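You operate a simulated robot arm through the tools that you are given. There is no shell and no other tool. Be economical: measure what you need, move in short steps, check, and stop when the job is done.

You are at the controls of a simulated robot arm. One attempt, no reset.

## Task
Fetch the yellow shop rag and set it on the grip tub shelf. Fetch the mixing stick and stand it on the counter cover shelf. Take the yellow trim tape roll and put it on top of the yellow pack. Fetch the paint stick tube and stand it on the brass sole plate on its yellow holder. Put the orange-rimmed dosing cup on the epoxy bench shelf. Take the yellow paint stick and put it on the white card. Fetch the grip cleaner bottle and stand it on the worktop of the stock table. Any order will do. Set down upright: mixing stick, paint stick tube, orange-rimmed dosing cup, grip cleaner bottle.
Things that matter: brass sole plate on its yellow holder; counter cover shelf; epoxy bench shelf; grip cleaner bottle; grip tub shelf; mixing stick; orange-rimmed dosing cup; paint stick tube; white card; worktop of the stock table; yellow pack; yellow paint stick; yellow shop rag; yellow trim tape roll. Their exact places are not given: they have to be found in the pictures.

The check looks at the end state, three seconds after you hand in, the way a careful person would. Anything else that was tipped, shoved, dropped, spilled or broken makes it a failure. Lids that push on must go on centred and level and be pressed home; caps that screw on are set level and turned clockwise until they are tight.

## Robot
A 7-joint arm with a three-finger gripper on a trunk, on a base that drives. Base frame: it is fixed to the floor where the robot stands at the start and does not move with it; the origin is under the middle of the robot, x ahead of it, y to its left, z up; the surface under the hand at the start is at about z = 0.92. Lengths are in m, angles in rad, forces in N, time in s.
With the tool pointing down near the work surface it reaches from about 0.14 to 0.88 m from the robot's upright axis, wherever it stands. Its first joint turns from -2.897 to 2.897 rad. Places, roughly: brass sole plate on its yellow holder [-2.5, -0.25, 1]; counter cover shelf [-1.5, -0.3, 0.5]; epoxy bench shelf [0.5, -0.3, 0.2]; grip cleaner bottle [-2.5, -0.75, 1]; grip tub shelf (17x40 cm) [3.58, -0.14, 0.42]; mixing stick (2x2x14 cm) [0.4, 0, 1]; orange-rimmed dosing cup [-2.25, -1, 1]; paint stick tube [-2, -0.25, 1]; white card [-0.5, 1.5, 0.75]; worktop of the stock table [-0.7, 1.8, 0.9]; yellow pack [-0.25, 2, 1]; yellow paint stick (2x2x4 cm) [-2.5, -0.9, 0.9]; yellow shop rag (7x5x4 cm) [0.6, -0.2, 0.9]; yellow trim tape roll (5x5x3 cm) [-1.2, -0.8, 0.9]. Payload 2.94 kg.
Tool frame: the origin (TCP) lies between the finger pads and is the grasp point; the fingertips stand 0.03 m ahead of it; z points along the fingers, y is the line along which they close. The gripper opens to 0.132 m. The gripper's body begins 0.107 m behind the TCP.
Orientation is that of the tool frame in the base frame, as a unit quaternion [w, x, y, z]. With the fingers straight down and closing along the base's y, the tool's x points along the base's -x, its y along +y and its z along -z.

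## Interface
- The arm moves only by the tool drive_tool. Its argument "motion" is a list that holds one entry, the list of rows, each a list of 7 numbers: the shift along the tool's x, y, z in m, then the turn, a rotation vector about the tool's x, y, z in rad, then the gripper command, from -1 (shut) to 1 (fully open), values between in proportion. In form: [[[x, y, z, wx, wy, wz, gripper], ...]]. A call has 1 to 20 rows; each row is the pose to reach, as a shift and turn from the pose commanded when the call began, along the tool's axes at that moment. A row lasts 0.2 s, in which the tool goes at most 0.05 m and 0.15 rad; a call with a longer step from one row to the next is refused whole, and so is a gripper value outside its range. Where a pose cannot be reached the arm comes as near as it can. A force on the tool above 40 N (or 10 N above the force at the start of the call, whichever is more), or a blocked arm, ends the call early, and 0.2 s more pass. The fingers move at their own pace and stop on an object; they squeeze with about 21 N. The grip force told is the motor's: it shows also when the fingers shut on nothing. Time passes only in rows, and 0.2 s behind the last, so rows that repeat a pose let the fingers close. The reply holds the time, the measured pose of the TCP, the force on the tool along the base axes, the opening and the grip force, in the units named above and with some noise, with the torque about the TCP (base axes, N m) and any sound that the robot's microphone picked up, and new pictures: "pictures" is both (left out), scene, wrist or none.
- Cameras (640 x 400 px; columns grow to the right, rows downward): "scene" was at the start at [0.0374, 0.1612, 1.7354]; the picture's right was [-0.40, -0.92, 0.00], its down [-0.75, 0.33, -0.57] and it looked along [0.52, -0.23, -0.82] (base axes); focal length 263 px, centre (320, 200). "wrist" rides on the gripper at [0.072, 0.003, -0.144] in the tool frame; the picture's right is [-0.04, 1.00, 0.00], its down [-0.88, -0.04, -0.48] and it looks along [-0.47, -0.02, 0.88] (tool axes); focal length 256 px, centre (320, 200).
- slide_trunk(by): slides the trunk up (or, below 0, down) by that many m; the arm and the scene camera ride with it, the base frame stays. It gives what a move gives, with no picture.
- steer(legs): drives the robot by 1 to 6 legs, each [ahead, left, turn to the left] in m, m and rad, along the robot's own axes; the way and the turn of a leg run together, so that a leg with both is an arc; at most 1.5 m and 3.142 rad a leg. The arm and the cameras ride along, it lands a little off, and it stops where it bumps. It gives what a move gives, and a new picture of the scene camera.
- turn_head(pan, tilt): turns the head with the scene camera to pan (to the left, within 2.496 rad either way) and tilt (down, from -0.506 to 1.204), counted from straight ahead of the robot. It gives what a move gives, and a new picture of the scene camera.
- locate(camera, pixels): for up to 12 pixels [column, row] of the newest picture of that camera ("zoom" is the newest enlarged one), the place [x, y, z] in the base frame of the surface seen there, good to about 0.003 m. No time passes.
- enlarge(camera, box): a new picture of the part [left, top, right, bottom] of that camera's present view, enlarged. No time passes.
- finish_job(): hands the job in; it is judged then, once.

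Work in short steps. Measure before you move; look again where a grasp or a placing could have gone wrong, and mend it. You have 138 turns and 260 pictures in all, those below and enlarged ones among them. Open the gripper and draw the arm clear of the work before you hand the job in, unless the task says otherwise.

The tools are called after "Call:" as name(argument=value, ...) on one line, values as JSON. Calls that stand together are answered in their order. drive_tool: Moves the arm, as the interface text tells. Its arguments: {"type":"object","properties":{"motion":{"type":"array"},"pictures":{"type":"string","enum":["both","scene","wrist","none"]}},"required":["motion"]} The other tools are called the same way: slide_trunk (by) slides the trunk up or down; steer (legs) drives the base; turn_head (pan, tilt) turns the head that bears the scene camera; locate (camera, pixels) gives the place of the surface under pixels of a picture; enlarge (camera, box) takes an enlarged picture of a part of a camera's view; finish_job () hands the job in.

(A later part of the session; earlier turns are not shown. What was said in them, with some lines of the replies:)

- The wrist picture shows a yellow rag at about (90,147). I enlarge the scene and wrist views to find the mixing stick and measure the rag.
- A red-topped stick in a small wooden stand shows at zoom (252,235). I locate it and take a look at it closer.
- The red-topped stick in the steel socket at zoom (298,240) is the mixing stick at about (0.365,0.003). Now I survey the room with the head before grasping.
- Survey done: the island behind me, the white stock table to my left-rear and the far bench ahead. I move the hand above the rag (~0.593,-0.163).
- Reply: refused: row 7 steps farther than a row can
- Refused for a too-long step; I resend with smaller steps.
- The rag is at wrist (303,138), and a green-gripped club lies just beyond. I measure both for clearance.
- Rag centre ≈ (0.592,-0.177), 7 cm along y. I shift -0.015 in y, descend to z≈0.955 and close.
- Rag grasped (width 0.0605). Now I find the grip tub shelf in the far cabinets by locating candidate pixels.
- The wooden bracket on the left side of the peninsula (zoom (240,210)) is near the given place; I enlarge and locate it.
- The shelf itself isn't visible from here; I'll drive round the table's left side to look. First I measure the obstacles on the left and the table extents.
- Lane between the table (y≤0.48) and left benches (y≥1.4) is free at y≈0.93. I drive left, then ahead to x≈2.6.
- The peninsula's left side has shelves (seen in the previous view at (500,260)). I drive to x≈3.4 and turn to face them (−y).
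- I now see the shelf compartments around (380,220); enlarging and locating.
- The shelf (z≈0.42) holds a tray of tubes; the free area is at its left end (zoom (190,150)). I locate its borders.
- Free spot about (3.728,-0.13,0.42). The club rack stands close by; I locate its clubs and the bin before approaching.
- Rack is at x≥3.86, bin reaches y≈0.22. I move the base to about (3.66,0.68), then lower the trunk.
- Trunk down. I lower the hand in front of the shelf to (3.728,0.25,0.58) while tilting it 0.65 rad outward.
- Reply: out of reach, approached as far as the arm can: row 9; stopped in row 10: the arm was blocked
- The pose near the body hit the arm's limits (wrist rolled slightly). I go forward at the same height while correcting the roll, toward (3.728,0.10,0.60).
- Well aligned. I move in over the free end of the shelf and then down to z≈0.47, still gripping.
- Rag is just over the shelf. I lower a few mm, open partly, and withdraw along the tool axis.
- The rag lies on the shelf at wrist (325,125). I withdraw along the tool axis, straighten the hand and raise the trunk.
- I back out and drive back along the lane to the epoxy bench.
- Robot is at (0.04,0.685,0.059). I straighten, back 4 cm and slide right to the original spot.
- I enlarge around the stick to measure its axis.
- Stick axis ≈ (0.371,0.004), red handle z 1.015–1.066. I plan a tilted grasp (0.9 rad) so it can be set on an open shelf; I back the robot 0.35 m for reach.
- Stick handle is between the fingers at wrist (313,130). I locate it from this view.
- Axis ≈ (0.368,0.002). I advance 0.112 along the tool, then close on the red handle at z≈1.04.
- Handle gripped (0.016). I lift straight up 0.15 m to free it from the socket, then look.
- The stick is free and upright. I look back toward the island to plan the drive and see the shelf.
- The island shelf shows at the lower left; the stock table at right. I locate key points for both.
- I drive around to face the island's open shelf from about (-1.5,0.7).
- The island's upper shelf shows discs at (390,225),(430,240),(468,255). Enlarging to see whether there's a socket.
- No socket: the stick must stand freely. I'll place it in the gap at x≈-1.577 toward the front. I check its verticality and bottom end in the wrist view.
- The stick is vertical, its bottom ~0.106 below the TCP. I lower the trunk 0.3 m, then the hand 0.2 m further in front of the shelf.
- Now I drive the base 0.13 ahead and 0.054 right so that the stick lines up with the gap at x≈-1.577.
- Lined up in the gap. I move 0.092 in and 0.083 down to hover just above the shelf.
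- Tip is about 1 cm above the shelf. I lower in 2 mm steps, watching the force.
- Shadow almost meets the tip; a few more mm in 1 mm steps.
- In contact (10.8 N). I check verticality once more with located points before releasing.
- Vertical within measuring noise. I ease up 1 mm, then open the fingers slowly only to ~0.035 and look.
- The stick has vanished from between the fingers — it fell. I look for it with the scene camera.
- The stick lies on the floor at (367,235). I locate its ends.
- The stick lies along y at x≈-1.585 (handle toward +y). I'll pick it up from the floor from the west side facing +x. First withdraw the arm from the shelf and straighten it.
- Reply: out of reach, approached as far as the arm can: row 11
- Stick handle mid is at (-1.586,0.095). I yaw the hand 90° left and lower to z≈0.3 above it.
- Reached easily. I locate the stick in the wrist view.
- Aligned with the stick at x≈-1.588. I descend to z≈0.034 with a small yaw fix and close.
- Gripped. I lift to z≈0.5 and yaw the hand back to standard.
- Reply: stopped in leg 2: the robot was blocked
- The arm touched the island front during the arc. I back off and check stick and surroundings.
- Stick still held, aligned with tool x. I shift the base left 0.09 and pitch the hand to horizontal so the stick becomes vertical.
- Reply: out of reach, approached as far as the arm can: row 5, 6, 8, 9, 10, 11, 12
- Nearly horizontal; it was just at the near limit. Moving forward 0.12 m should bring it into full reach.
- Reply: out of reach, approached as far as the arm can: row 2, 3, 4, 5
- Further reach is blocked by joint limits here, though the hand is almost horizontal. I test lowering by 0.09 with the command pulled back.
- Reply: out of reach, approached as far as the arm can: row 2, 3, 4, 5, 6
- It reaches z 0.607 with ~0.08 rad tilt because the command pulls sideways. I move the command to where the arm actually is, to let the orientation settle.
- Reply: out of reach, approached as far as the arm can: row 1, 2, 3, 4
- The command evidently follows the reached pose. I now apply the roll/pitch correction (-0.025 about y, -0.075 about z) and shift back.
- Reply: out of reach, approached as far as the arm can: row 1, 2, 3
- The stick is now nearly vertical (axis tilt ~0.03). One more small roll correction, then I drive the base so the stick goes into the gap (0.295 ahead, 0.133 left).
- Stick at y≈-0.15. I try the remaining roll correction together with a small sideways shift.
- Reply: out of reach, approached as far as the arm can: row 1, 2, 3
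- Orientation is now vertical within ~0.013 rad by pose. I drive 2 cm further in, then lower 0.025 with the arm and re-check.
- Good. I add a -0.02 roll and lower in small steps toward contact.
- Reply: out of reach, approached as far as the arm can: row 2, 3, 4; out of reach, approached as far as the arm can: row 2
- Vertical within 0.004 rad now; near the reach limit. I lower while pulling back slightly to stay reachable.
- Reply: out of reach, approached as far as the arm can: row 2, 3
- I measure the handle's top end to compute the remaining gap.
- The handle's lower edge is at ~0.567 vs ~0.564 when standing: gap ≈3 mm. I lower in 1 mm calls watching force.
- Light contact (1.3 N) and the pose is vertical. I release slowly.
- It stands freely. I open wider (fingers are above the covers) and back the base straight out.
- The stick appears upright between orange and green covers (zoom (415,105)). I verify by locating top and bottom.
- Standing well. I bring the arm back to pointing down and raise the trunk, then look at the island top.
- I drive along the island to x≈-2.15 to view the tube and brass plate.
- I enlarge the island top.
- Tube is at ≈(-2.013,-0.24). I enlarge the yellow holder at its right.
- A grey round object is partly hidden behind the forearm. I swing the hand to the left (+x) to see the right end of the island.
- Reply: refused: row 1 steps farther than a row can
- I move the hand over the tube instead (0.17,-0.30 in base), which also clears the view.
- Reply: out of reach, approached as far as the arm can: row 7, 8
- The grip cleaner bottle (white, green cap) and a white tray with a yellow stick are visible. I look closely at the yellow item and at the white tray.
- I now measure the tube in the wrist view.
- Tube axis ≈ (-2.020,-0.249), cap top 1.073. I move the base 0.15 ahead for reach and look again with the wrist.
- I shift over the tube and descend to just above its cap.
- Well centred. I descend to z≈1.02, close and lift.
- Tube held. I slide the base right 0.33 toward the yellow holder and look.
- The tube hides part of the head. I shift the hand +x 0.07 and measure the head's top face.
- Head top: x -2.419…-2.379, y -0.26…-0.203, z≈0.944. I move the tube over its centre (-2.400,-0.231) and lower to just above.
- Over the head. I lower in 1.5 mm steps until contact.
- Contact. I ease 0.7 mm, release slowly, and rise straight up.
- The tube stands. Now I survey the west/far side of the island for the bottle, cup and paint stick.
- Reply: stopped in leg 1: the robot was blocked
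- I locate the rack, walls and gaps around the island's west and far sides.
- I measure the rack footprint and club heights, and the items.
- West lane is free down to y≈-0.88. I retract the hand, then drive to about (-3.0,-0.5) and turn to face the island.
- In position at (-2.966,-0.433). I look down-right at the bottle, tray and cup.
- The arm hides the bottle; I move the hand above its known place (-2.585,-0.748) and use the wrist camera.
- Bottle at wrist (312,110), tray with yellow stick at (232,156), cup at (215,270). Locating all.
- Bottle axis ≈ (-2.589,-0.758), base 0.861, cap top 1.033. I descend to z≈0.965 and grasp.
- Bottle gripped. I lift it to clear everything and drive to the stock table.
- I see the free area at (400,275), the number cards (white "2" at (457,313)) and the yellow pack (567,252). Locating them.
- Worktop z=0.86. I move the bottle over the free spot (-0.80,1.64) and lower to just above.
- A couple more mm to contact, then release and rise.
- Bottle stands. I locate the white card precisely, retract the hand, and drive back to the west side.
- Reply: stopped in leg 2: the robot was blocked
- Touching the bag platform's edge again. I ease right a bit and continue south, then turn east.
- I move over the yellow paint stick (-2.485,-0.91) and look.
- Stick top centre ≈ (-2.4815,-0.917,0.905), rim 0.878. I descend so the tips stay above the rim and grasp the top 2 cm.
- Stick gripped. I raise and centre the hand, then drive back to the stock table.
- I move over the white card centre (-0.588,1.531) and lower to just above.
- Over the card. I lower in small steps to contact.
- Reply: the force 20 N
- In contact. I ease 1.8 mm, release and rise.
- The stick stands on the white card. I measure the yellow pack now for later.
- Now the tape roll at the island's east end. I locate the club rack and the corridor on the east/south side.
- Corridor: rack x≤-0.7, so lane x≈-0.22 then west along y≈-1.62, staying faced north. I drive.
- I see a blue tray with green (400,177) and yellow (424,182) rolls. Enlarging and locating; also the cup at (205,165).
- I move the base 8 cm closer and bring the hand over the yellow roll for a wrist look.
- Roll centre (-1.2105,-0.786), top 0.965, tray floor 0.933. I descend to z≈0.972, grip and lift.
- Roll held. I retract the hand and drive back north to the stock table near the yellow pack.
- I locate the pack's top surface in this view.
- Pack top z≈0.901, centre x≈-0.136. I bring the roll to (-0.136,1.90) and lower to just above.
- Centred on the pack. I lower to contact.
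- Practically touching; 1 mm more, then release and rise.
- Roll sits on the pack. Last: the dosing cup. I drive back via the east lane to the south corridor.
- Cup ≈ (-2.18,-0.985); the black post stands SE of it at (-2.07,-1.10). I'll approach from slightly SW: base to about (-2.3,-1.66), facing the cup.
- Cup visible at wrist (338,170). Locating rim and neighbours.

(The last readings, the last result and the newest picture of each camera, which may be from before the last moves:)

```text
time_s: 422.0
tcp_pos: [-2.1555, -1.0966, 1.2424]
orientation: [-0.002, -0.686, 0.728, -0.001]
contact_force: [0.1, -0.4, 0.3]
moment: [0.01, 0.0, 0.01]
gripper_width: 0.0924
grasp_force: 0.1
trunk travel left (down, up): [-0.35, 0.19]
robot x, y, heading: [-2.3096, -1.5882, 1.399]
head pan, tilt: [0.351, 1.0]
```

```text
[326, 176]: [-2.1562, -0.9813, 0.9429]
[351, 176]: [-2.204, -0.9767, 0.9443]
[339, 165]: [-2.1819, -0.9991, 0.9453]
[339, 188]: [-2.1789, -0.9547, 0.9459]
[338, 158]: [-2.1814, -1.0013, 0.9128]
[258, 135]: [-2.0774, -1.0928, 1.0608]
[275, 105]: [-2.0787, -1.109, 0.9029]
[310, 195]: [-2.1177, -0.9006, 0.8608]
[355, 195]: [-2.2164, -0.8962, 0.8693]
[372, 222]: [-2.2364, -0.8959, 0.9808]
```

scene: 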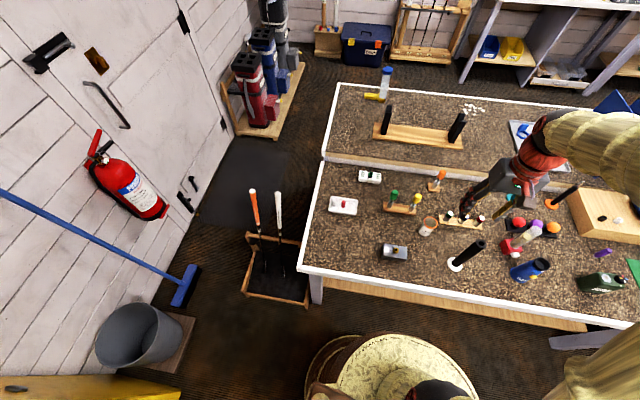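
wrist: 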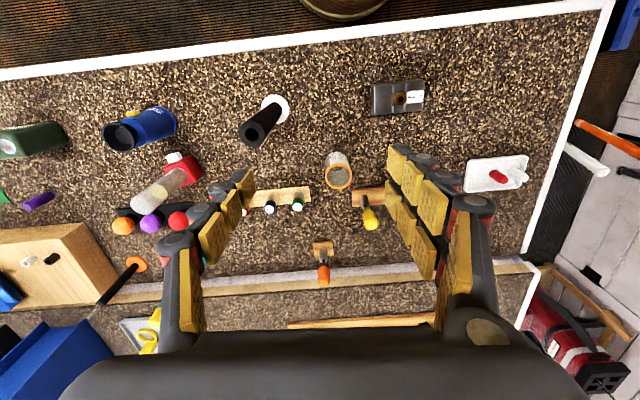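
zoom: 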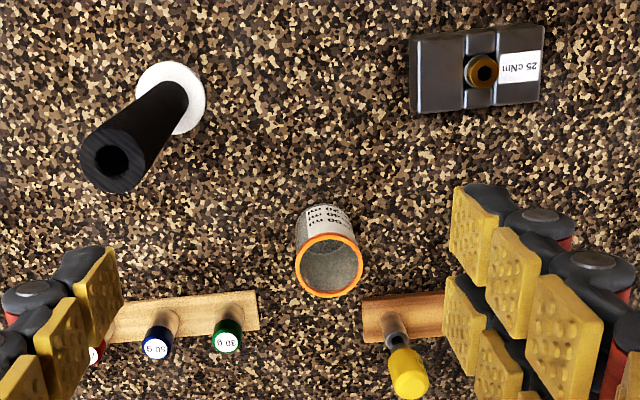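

Cup axis (-2.180,-0.978), rim 0.945. I tilt the hand 0.7 rad with a slight yaw away from the post and go to a standoff 15 cm behind the cup along the tool axis.

Call:
drive_tool(motion=[[[-0.011, 0.026, 0, 0.0105, -0.0996, 0.0288, 0.4], [-0.0224, 0.0517, 0.0, 0.021, -0.199, 0.0575, 0.4], [-0.0224, 0.0517, 0.043, 0.0315, -0.299, 0.0863, 0.4], [-0.0224, 0.0517, 0.086, 0.042, -0.3985, 0.115, 0.4], [-0.0224, 0.0517, 0.129, 0.0525, -0.498, 0.1438, 0.4], [-0.0224, 0.0517, 0.172, 0.063, -0.598, 0.1725, 0.4], [-0.0224, 0.0517, 0.2126, 0.0735, -0.6973, 0.2013, 0.4], [-0.0224, 0.0517, 0.2126, 0.0735, -0.6973, 0.2013, 0.4]]])

```text
time_s: 423.8
tcp_pos: [-2.1969, -1.0753, 1.0374]
orientation: [0.266, -0.564, 0.759, 0.189]
contact_force: [-0.2, 0.6, 1.4]
moment: [-0.12, -0.04, 0.06]
gripper_width: 0.0924
grasp_force: 0.0
out of reach, approached as far as the arm can: row 7, 8
trunk travel left (down, up): [-0.35, 0.19]
robot x, y, heading: [-2.307, -1.5863, 1.397]
head pan, tilt: [0.351, 1.0]
```

scene: 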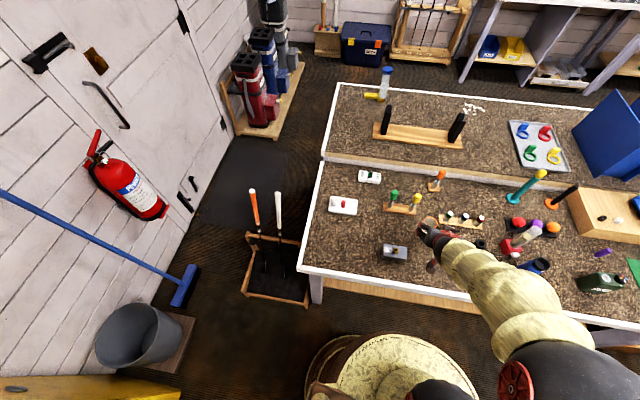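
wrist: 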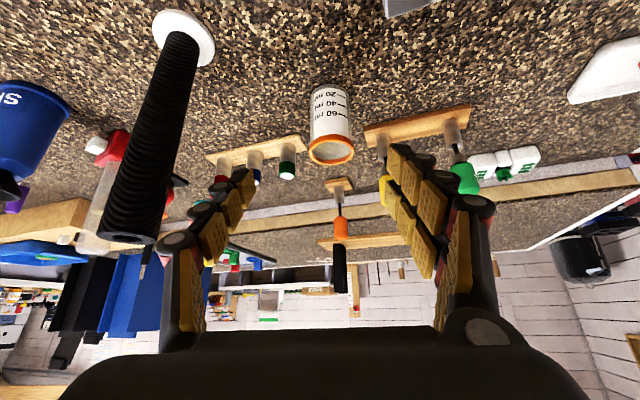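

Cup is centred between the fingers (331,130). I narrow the opening a bit and advance 0.157 along the tool, then close.

Call:
drive_tool(motion=[[[0, 0.005, 0.0, 0, 0, 0, 0.15], [-0.001, 0.0139, 0.035, 0, 0, 0, 0.15], [-0.0018, 0.0139, 0.075, 0, 0, 0, 0.15], [-0.0018, 0.0139, 0.115, 0, 0, 0, 0.15], [-0.0018, 0.0139, 0.145, 0, 0, 0, 0.15], [-0.0018, 0.0139, 0.157, 0, 0, 0, 0.15], [-0.0018, 0.0139, 0.157, 0, 0, 0, 0.15]]])

```text
time_s: 425.4
tcp_pos: [-2.1833, -0.9738, 0.9205]
orientation: [0.272, -0.569, 0.748, 0.206]
contact_force: [0.8, 0.2, -0.1]
moment: [0.0, -0.05, -0.01]
gripper_width: 0.0757
grasp_force: 0.0
out of reach, approached as far as the arm can: row 1
trunk travel left (down, up): [-0.35, 0.19]
robot x, y, heading: [-2.3065, -1.5892, 1.398]
head pan, tilt: [0.351, 1.0]
```

scene: 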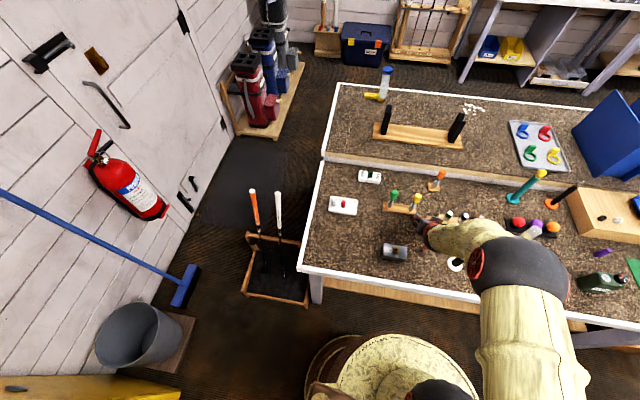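
wrist: 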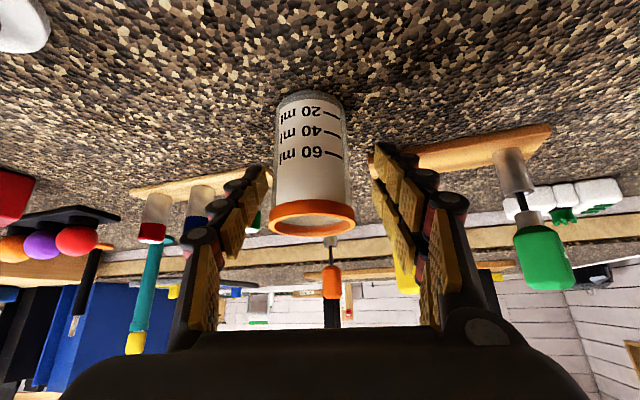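

Cup is between the pads. I close gently and lift straight up 0.2 m.

Call:
drive_tool(motion=[[[0, 0, 0, 0, 0, 0, -1], [0, 0, 0, 0, 0, 0, -1], [0, 0, 0, 0, 0, 0, -1], [0, 0, 0, 0, 0, 0, -1], [-0.016, 0, -0.019, 0, 0, 0, -1], [-0.032, 0, -0.038, 0, 0, 0, -1], [-0.054, 0, -0.064, 0, 0, 0, -1], [-0.08, 0, -0.096, 0, 0, 0, -1], [-0.104, 0, -0.125, 0, 0, 0, -1], [-0.128, 0, -0.153, 0, 0, 0, -1]]])

```text
time_s: 427.6
tcp_pos: [-2.1836, -0.975, 1.1166]
orientation: [0.27, -0.57, 0.748, 0.207]
contact_force: [0.2, -0.8, -0.7]
moment: [0.04, -0.02, 0.0]
gripper_width: 0.0467
grasp_force: 21.2
trunk travel left (down, up): [-0.35, 0.19]
robot x, y, heading: [-2.3084, -1.5882, 1.4]
head pan, tilt: [0.351, 1.0]
```

scene: 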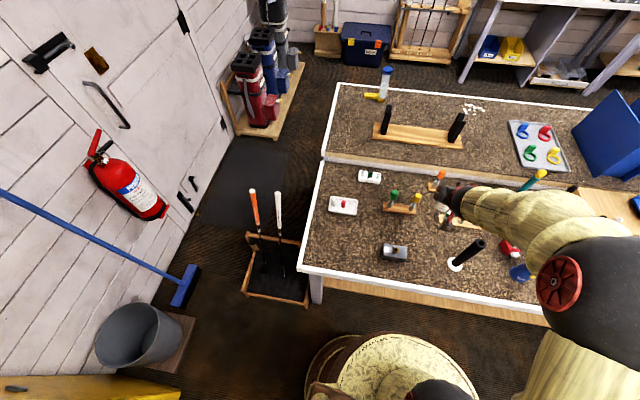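
wrist: 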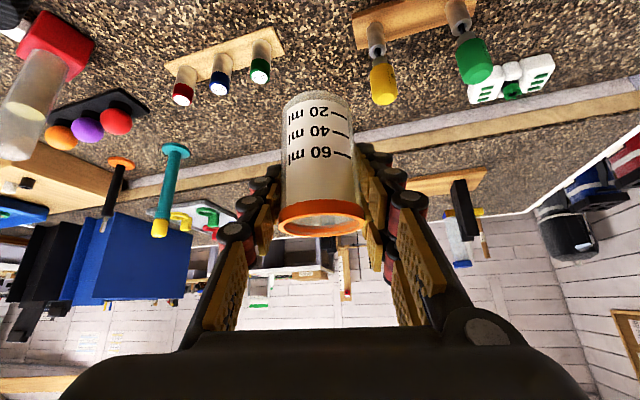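

Cup is held upright. I raise the trunk and drive east, then north through the lane, to stand west of the epoxy bench.

Call:
slide_trunk(by=0.14)

Call:
steer(legs=[[-0.08, 0, 0.171], [0, -1.5, 0], [0, -0.58, 0], [1.4, 0, 0], [0.38, 0, 0], [0, 0.45, 0]])

```text
time_s: 429.3
tcp_pos: [-2.1813, -0.9745, 1.2572]
orientation: [0.27, -0.57, 0.747, 0.208]
contact_force: [0.3, 0.5, 0.0]
moment: [0.0, -0.05, -0.03]
gripper_width: 0.0466
grasp_force: 21.5
trunk travel left (down, up): [-0.49, 0.05]
robot x, y, heading: [-2.3086, -1.5879, 1.4]
head pan, tilt: [0.351, 1.0]
```

```text
time_s: 451.2
tcp_pos: [-0.6261, 0.7423, 1.2575]
orientation: [0.256, -0.62, 0.706, 0.226]
contact_force: [-1.0, 0.5, -1.2]
moment: [-0.01, 0.0, -0.03]
gripper_width: 0.0466
grasp_force: 20.5
trunk travel left (down, up): [-0.49, 0.05]
robot x, y, heading: [-0.6643, 0.1213, 1.536]
head pan, tilt: [0.351, 1.0]
```

scene: 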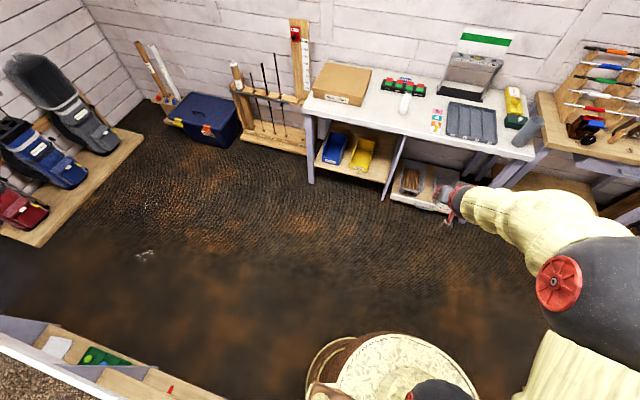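

I turn to face the bench and lower the trunk fully, then look at the shelf.

Call:
steer(legs=[[0, 0, -1.44]])

Call:
slide_trunk(by=-0.49)

Call:
turn_head(pan=0.0, tilt=0.75)

```text
time_s: 455.1
tcp_pos: [-0.0395, 0.1657, 1.2576]
orientation: [0.341, -0.004, 0.94, 0.002]
contact_force: [-0.1, 0.0, -0.8]
moment: [0.02, 0.03, 0.0]
gripper_width: 0.0468
grasp_force: 20.9
trunk travel left (down, up): [-0.49, 0.05]
robot x, y, heading: [-0.6629, 0.12, 0.103]
head pan, tilt: [0.351, 1.0]
```

scene: 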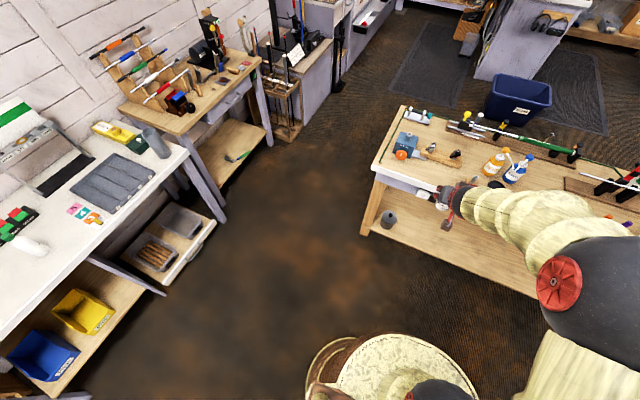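

```text
refused: -0.49 is not a number from -0.4 to 0.4
```

```text
time_s: 455.9
tcp_pos: [-0.0403, 0.1652, 1.258]
orientation: [0.342, -0.004, 0.94, 0.002]
contact_force: [-0.7, -0.3, 0.6]
moment: [0.0, -0.02, 0.02]
gripper_width: 0.0467
grasp_force: 20.7
trunk travel left (down, up): [-0.49, 0.05]
robot x, y, heading: [-0.6677, 0.1176, 0.103]
head pan, tilt: [0.0, 0.75]
```

scene: 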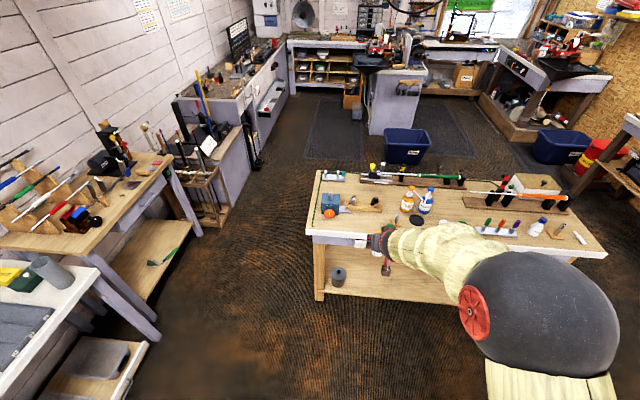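

Trunk slides max 0.4 at a time; I lower in two calls.

Call:
slide_trunk(by=-0.4)

Call:
slide_trunk(by=-0.09)

Call:
turn_head(pan=-0.1, tilt=0.8)

Call:
locate(camera="scene", pixels=[[360, 260], [380, 290], [420, 290], [450, 300], [340, 270], [330, 290], [330, 240], [480, 310]])

```text
time_s: 459.7
tcp_pos: [-0.0409, 0.1667, 0.8588]
orientation: [0.341, -0.004, 0.94, 0.003]
contact_force: [0.6, 0.4, 0.4]
moment: [-0.02, 0.01, 0.0]
gripper_width: 0.0466
grasp_force: 20.3
trunk travel left (down, up): [-0.09, 0.45]
robot x, y, heading: [-0.6692, 0.1134, 0.107]
head pan, tilt: [0.0, 0.75]
```

```text
time_s: 461.0
tcp_pos: [-0.039, 0.1662, 0.7685]
orientation: [0.341, -0.004, 0.94, 0.002]
contact_force: [0.1, 0.2, -0.2]
moment: [0.0, -0.01, 0.0]
gripper_width: 0.0468
grasp_force: 20.8
trunk travel left (down, up): [0.0, 0.54]
robot x, y, heading: [-0.6636, 0.1188, 0.104]
head pan, tilt: [0.0, 0.75]
```

```text
time_s: 461.7
tcp_pos: [-0.0414, 0.1657, 0.7676]
orientation: [0.341, -0.005, 0.94, 0.003]
contact_force: [0.1, -0.2, 0.2]
moment: [0.01, -0.02, 0.02]
gripper_width: 0.0465
grasp_force: 20.5
trunk travel left (down, up): [0.0, 0.54]
robot x, y, heading: [-0.6651, 0.1143, 0.103]
head pan, tilt: [-0.099, 0.799]
```

scene: 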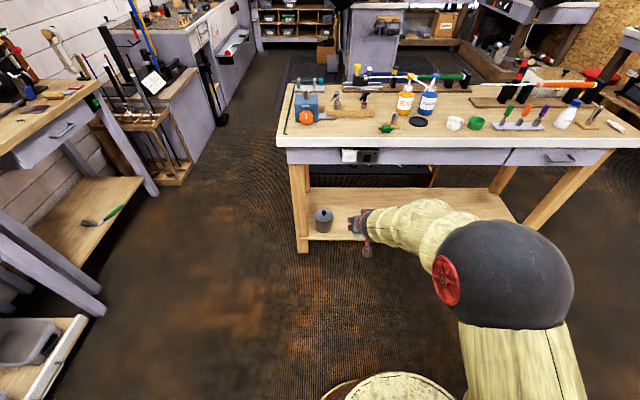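

```text
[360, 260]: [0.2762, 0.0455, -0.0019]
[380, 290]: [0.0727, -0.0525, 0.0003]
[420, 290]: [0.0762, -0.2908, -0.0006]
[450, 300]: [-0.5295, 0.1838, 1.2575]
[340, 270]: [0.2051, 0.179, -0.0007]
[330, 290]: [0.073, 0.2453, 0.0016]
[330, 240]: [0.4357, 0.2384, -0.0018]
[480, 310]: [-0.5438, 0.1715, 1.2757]
```

I locate the shelf edge and surface.

Call:
locate(camera="scene", pixels=[[345, 232], [345, 238], [345, 225], [345, 210], [345, 198], [420, 195], [470, 205], [333, 220], [316, 220], [420, 160], [345, 160], [300, 160]])

Call:
enlarge(camera="scene", box=[280, 130, 480, 260])

```text
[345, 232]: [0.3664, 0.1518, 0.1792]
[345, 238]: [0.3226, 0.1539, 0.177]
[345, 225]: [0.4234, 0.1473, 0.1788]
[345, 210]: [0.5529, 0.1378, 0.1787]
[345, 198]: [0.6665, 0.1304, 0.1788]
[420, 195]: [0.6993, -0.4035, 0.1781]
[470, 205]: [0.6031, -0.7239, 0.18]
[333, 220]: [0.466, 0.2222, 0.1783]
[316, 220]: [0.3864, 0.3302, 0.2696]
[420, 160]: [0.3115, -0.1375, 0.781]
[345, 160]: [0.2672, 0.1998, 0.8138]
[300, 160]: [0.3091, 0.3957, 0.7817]
```

```text
3.08 times, centred on (380, 195) of scene
```

zoom: 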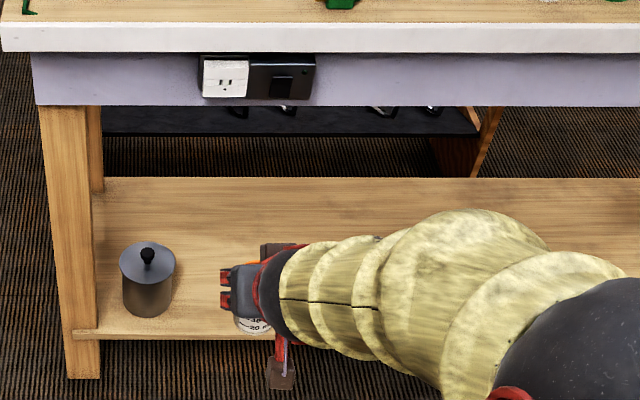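

Shelf z=0.179, front x≈0.32. I lower the hand to z≈0.42 in front of the bench (y→0.08).

Call:
drive_tool(motion=[[[0.028, -0.01, 0.0335, 0, 0, 0, -1], [0.056, -0.02, 0.067, 0, 0, 0, -1], [0.084, -0.03, 0.1005, 0, 0, 0, -1], [0.1125, -0.04, 0.134, 0, 0, 0, -1], [0.14, -0.05, 0.1675, 0, 0, 0, -1], [0.169, -0.06, 0.201, 0, 0, 0, -1], [0.197, -0.07, 0.2345, 0, 0, 0, -1], [0.225, -0.08, 0.268, 0, 0, 0, -1]]])

```text
time_s: 463.5
tcp_pos: [-0.0434, 0.1622, 0.4207]
orientation: [0.344, 0.022, 0.939, -0.012]
contact_force: [1.3, 0.1, 0.6]
moment: [-0.02, 0.17, -0.01]
gripper_width: 0.0469
grasp_force: 20.7
out of reach, approached as far as the arm can: row 3, 4, 5, 6, 7, 8
trunk travel left (down, up): [0.0, 0.54]
robot x, y, heading: [-0.6686, 0.1171, 0.105]
head pan, tilt: [-0.099, 0.799]
```

scene: 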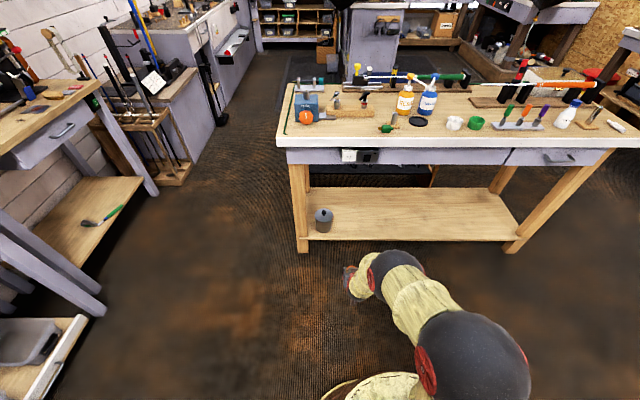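
wrist: 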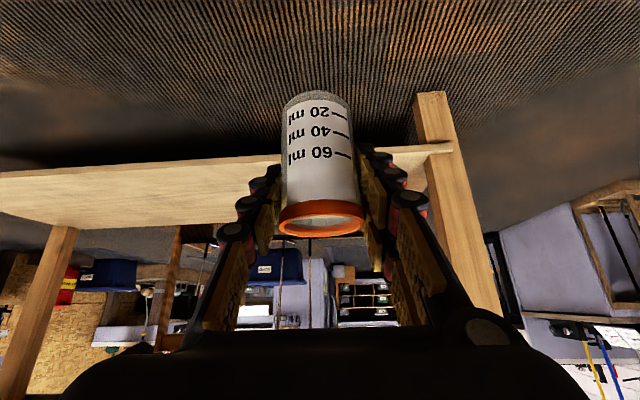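

Lateral shift was limited; I'll handle lateral with the base. I now extend forward 0.15 m at this height.

Call:
drive_tool(motion=[[[-0.029, 0, 0.024, 0, 0, 0, -1], [-0.057, 0, 0.048, 0, 0, 0, -1], [-0.086, 0, 0.073, 0, 0, 0, -1], [-0.115, 0, 0.097, 0, 0, 0, -1]]], pictures="none")

Call:
drive_tool(motion=[[[0.026, 0, 0.031, 0, 0, 0, -1], [0.052, 0, 0.061, 0, 0, 0, -1]]], pictures="wrist")

```text
time_s: 464.5
tcp_pos: [0.1024, 0.1536, 0.4176]
orientation: [0.341, 0.021, 0.94, -0.011]
contact_force: [-0.3, -0.5, -1.7]
moment: [-0.04, -0.04, 0.01]
gripper_width: 0.0467
grasp_force: 20.8
trunk travel left (down, up): [0.0, 0.54]
robot x, y, heading: [-0.6617, 0.1176, 0.102]
head pan, tilt: [-0.099, 0.799]
```

```text
time_s: 465.1
tcp_pos: [0.1025, 0.1532, 0.3382]
orientation: [0.343, 0.022, 0.939, -0.011]
contact_force: [1.0, -0.2, 1.2]
moment: [0.01, 0.13, -0.02]
gripper_width: 0.0467
grasp_force: 20.8
trunk travel left (down, up): [0.0, 0.54]
robot x, y, heading: [-0.6637, 0.1238, 0.1]
head pan, tilt: [-0.099, 0.799]
```

wrist: 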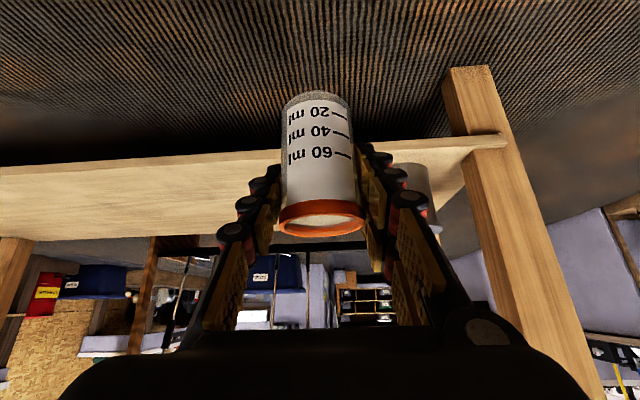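

Good reach here. I slide the base right and then ahead so the cup goes over the shelf at about (0.41,0.06).

Call:
steer(legs=[[0, -0.11, 0], [0.295, 0, 0]])

Call:
drive_tool(motion=[[[0, 0, 0, 0, 0, 0, -1]]], pictures="wrist")

```text
time_s: 466.4
tcp_pos: [0.1179, 0.0551, 0.3384]
orientation: [0.342, 0.04, 0.939, -0.018]
contact_force: [-0.3, 0.7, -1.3]
moment: [0.03, 0.0, 0.03]
gripper_width: 0.0467
grasp_force: 21.0
trunk travel left (down, up): [0.0, 0.54]
robot x, y, heading: [-0.6496, 0.0503, 0.071]
head pan, tilt: [-0.099, 0.799]
stopped in leg 1: the robot was blocked; the commanded pose is now the measured one
```

scene: 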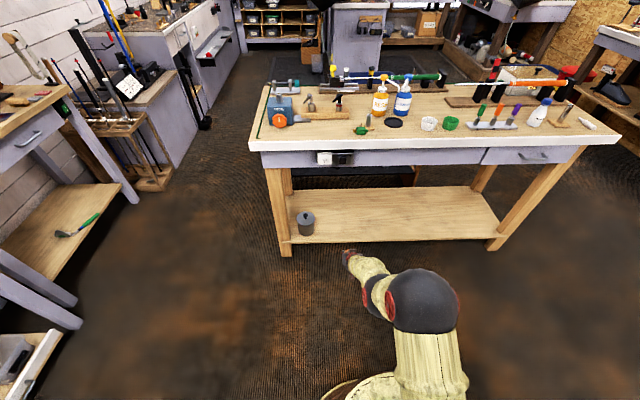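

```text
time_s: 466.8
tcp_pos: [0.1174, 0.055, 0.3381]
orientation: [0.342, 0.04, 0.939, -0.018]
contact_force: [0.4, -0.4, 0.5]
moment: [-0.02, 0.0, 0.02]
gripper_width: 0.047
grasp_force: 20.7
trunk travel left (down, up): [0.0, 0.54]
robot x, y, heading: [-0.6479, 0.0509, 0.064]
head pan, tilt: [-0.099, 0.799]
```

wrist: 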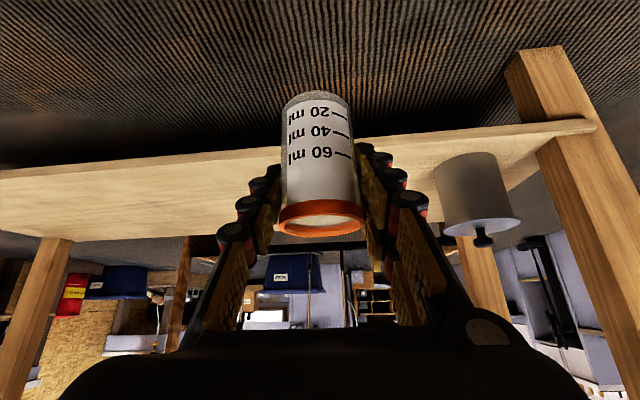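

The base touched the club rack's corner; I stop sideways motion there and go straight ahead 0.29.

Call:
steer(legs=[[0.29, 0.0, 0]])

Call:
drive_tool(motion=[[[0, 0, 0, 0, 0, 0, -1]]], pictures="wrist")

```text
time_s: 468.8
tcp_pos: [0.4095, 0.0718, 0.3378]
orientation: [0.341, 0.041, 0.939, -0.018]
contact_force: [1.1, 0.2, -0.3]
moment: [0.0, 0.01, 0.0]
gripper_width: 0.0466
grasp_force: 21.1
trunk travel left (down, up): [0.0, 0.54]
robot x, y, heading: [-0.3572, 0.0662, 0.061]
head pan, tilt: [-0.099, 0.799]
```

scene: 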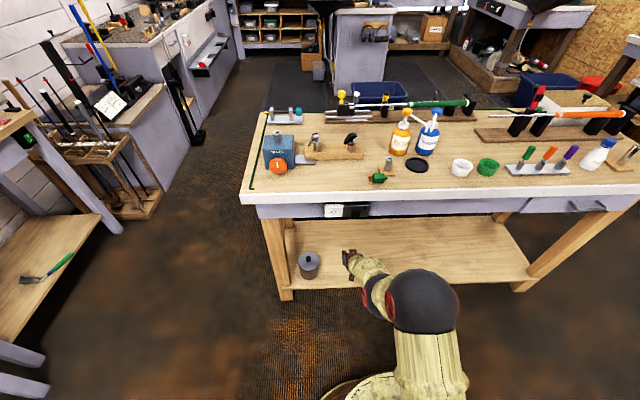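

```text
time_s: 469.2
tcp_pos: [0.4085, 0.0716, 0.3377]
orientation: [0.341, 0.042, 0.939, -0.018]
contact_force: [0.1, 0.3, 0.1]
moment: [0.0, 0.0, 0.02]
gripper_width: 0.0469
grasp_force: 20.9
trunk travel left (down, up): [0.0, 0.54]
robot x, y, heading: [-0.3541, 0.0708, 0.063]
head pan, tilt: [-0.099, 0.799]
```

wrist: 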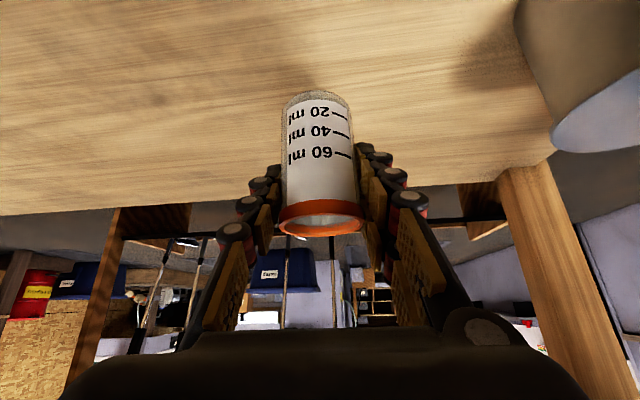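

Cup is over the shelf at (0.41,0.07). I lower 0.085.

Call:
drive_tool(motion=[[[0.0183, 0, 0.0217, 0, 0, 0, -1], [0.0366, 0, 0.0433, 0, 0, 0, -1], [0.0548, 0, 0.065, 0, 0, 0, -1], [0.0548, 0, 0.065, 0, 0, 0, -1]]], pictures="wrist")

```text
time_s: 470.2
tcp_pos: [0.4088, 0.0728, 0.2524]
orientation: [0.342, 0.041, 0.939, -0.018]
contact_force: [-0.2, 0.1, -0.4]
moment: [0.01, -0.02, -0.02]
gripper_width: 0.0466
grasp_force: 20.9
trunk travel left (down, up): [0.0, 0.54]
robot x, y, heading: [-0.3562, 0.0714, 0.063]
head pan, tilt: [-0.099, 0.799]
```

wrist: 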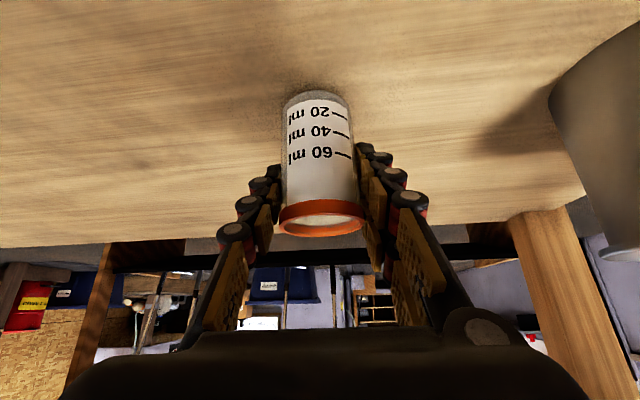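

Reached exactly. About 1.3 cm to go; lowering in small steps to contact.

Call:
drive_tool(motion=[[[0.002, 0, 0.0023, 0, 0, 0, -1], [0.004, 0, 0.0046, 0, 0, 0, -1], [0.006, 0, 0.007, 0, 0, 0, -1], [0.007, 0, 0.0084, 0, 0, 0, -1]]], pictures="none")

Call:
drive_tool(motion=[[[0.0006, 0, 0.0008, 0, 0, 0, -1], [0.0013, 0, 0.0015, 0, 0, 0, -1]]], pictures="none")

Call:
drive_tool(motion=[[[0.0006, 0, 0.0008, 0, 0, 0, -1], [0.0013, 0, 0.0015, 0, 0, 0, -1]]], pictures="wrist")

```text
time_s: 471.2
tcp_pos: [0.4091, 0.0722, 0.2414]
orientation: [0.342, 0.041, 0.939, -0.018]
contact_force: [0.0, 0.0, 0.2]
moment: [0.01, -0.02, 0.01]
gripper_width: 0.0468
grasp_force: 20.8
trunk travel left (down, up): [0.0, 0.54]
robot x, y, heading: [-0.3577, 0.068, 0.064]
head pan, tilt: [-0.099, 0.799]
```

```text
time_s: 471.8
tcp_pos: [0.41, 0.0724, 0.2398]
orientation: [0.342, 0.041, 0.939, -0.018]
contact_force: [-1.1, -0.2, 5.3]
moment: [0.1, 0.11, 0.05]
gripper_width: 0.0467
grasp_force: 20.9
trunk travel left (down, up): [0.0, 0.54]
robot x, y, heading: [-0.3573, 0.0702, 0.065]
head pan, tilt: [-0.099, 0.799]
```

```text
time_s: 472.4
tcp_pos: [0.4105, 0.0724, 0.2399]
orientation: [0.344, 0.041, 0.938, -0.018]
contact_force: [-0.3, 1.2, 15.1]
moment: [0.29, 0.07, 0.01]
gripper_width: 0.0469
grasp_force: 20.9
trunk travel left (down, up): [0.0, 0.54]
robot x, y, heading: [-0.3556, 0.0665, 0.069]
head pan, tilt: [-0.099, 0.799]
```

wrist: 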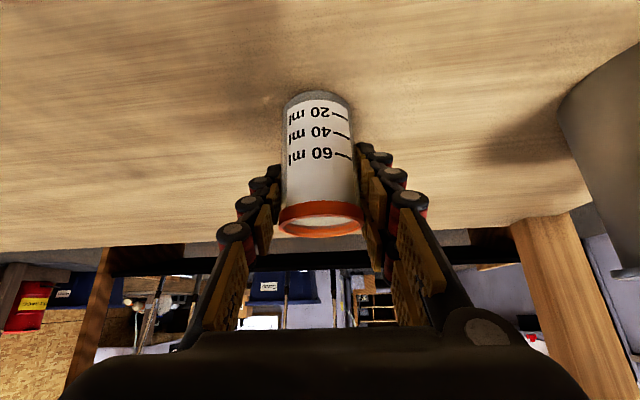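

Firm contact. I ease up 2 mm, open slowly, and retreat along the tool axis a little, then check.

Call:
drive_tool(motion=[[[-0.0013, 0, -0.0015, 0, 0, 0, -1], [-0.0013, 0, -0.0015, 0, 0, 0, -0.28], [-0.0013, 0, -0.0015, 0, 0, 0, -0.2], [-0.0013, 0, -0.0015, 0, 0, 0, -0.1], [-0.0013, 0, -0.0015, 0, 0, 0, 0.1], [-0.0013, 0, -0.0015, 0, 0, 0, 0.2], [-0.0013, 0, -0.0015, 0, 0, 0, 0.2], [-0.001, 0, -0.03, 0, 0, 0, 0.2], [-0.001, 0, -0.07, 0, 0, 0, 0.2], [-0.001, 0, -0.11, 0, 0, 0, 0.2]]], pictures="wrist")

```text
time_s: 474.6
tcp_pos: [0.3374, 0.0798, 0.3228]
orientation: [0.342, 0.042, 0.938, -0.018]
contact_force: [-0.8, 0.3, -0.8]
moment: [-0.03, -0.07, 0.01]
gripper_width: 0.079
grasp_force: 0.2
trunk travel left (down, up): [0.0, 0.54]
robot x, y, heading: [-0.3564, 0.0648, 0.062]
head pan, tilt: [-0.099, 0.799]
5 turns are left
```

wrist: 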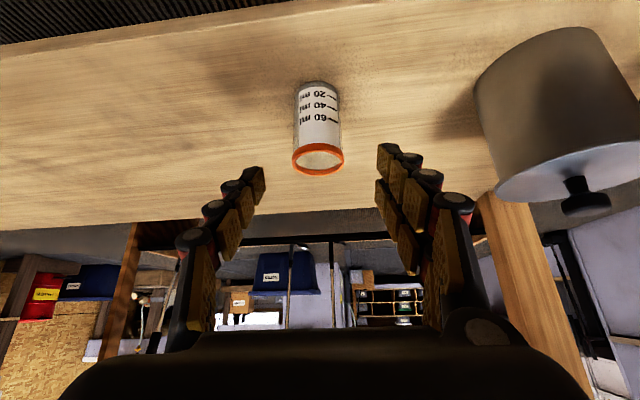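

The cup stands on the shelf. I back the base out so the arm is clear, and look toward the island to check the stick and rack.

Call:
steer(legs=[[-0.22, 0.05, 0]])

Call:
enlarge(camera="scene", box=[230, 150, 430, 290])

Call:
turn_head(pan=-2.4, tilt=0.8)

Call:
turn_head(pan=2.49, tilt=0.6)

```text
time_s: 476.3
tcp_pos: [0.1053, 0.1164, 0.322]
orientation: [0.342, 0.041, 0.939, -0.018]
contact_force: [0.2, -0.6, -0.3]
moment: [0.02, 0.0, 0.02]
gripper_width: 0.0791
grasp_force: 0.1
trunk travel left (down, up): [0.0, 0.54]
robot x, y, heading: [-0.5885, 0.1077, 0.065]
head pan, tilt: [-0.099, 0.799]
```

scene: 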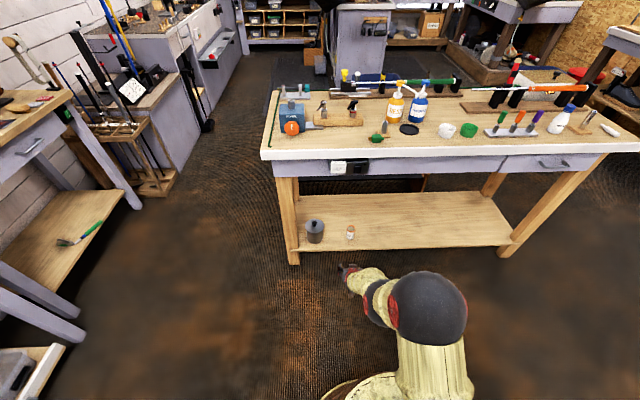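

```text
2.86 times, centred on (330, 220) of scene
```

zoom: 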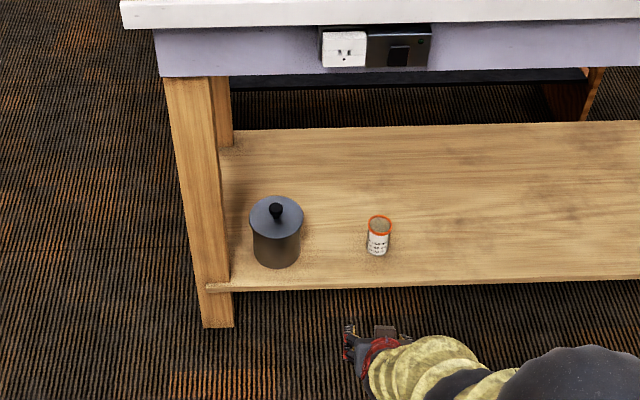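

```text
time_s: 478.5
tcp_pos: [0.1049, 0.1172, 0.3222]
orientation: [0.341, 0.042, 0.939, -0.019]
contact_force: [-0.2, -0.3, 0.2]
moment: [0.01, 0.0, 0.02]
gripper_width: 0.0791
grasp_force: 0.0
trunk travel left (down, up): [0.0, 0.54]
robot x, y, heading: [-0.5923, 0.1039, 0.061]
head pan, tilt: [-2.4, 0.799]
```

scene: 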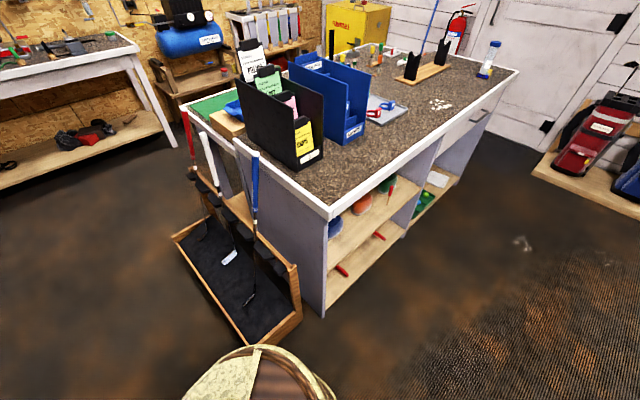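

```text
time_s: 482.3
tcp_pos: [0.1046, 0.1169, 0.3235]
orientation: [0.342, 0.042, 0.939, -0.018]
contact_force: [-1.0, 0.8, 0.6]
moment: [-0.02, -0.01, 0.03]
gripper_width: 0.0792
grasp_force: 0.1
trunk travel left (down, up): [0.0, 0.54]
robot x, y, heading: [-0.5916, 0.1096, 0.067]
head pan, tilt: [2.491, 0.6]
4 turns are left
```

scene: 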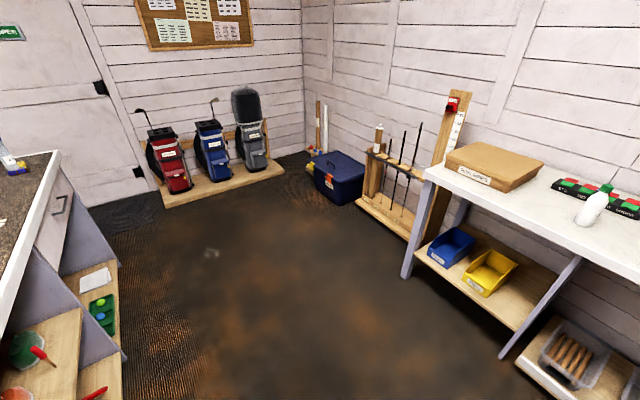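

Everything is in place: the cup stands on the bench shelf, the tube and mixing stick are upright, and the rack and bags look undisturbed. The gripper is open and the arm is clear, so I hand in.

Call:
finish_job()

```text
The job is handed in.
```

I set down all seven items at their places and handed the job in, but the mixing stick fell to the floor once on the way. I picked it up and stood it on the counter cover shelf. It was still standing in my last look, though it is balanced on its thin end with nothing holding it.

- **Bumps:** The base touched the bag platform and a club rack, and the arm touched the island front once. Nothing looked moved afterwards.
- **Paint stick tube:** I took the small yellow block with blue teeth on the counter to be the brass sole plate's holder, and stood the tube on its top face. No plate was clearly visible there.
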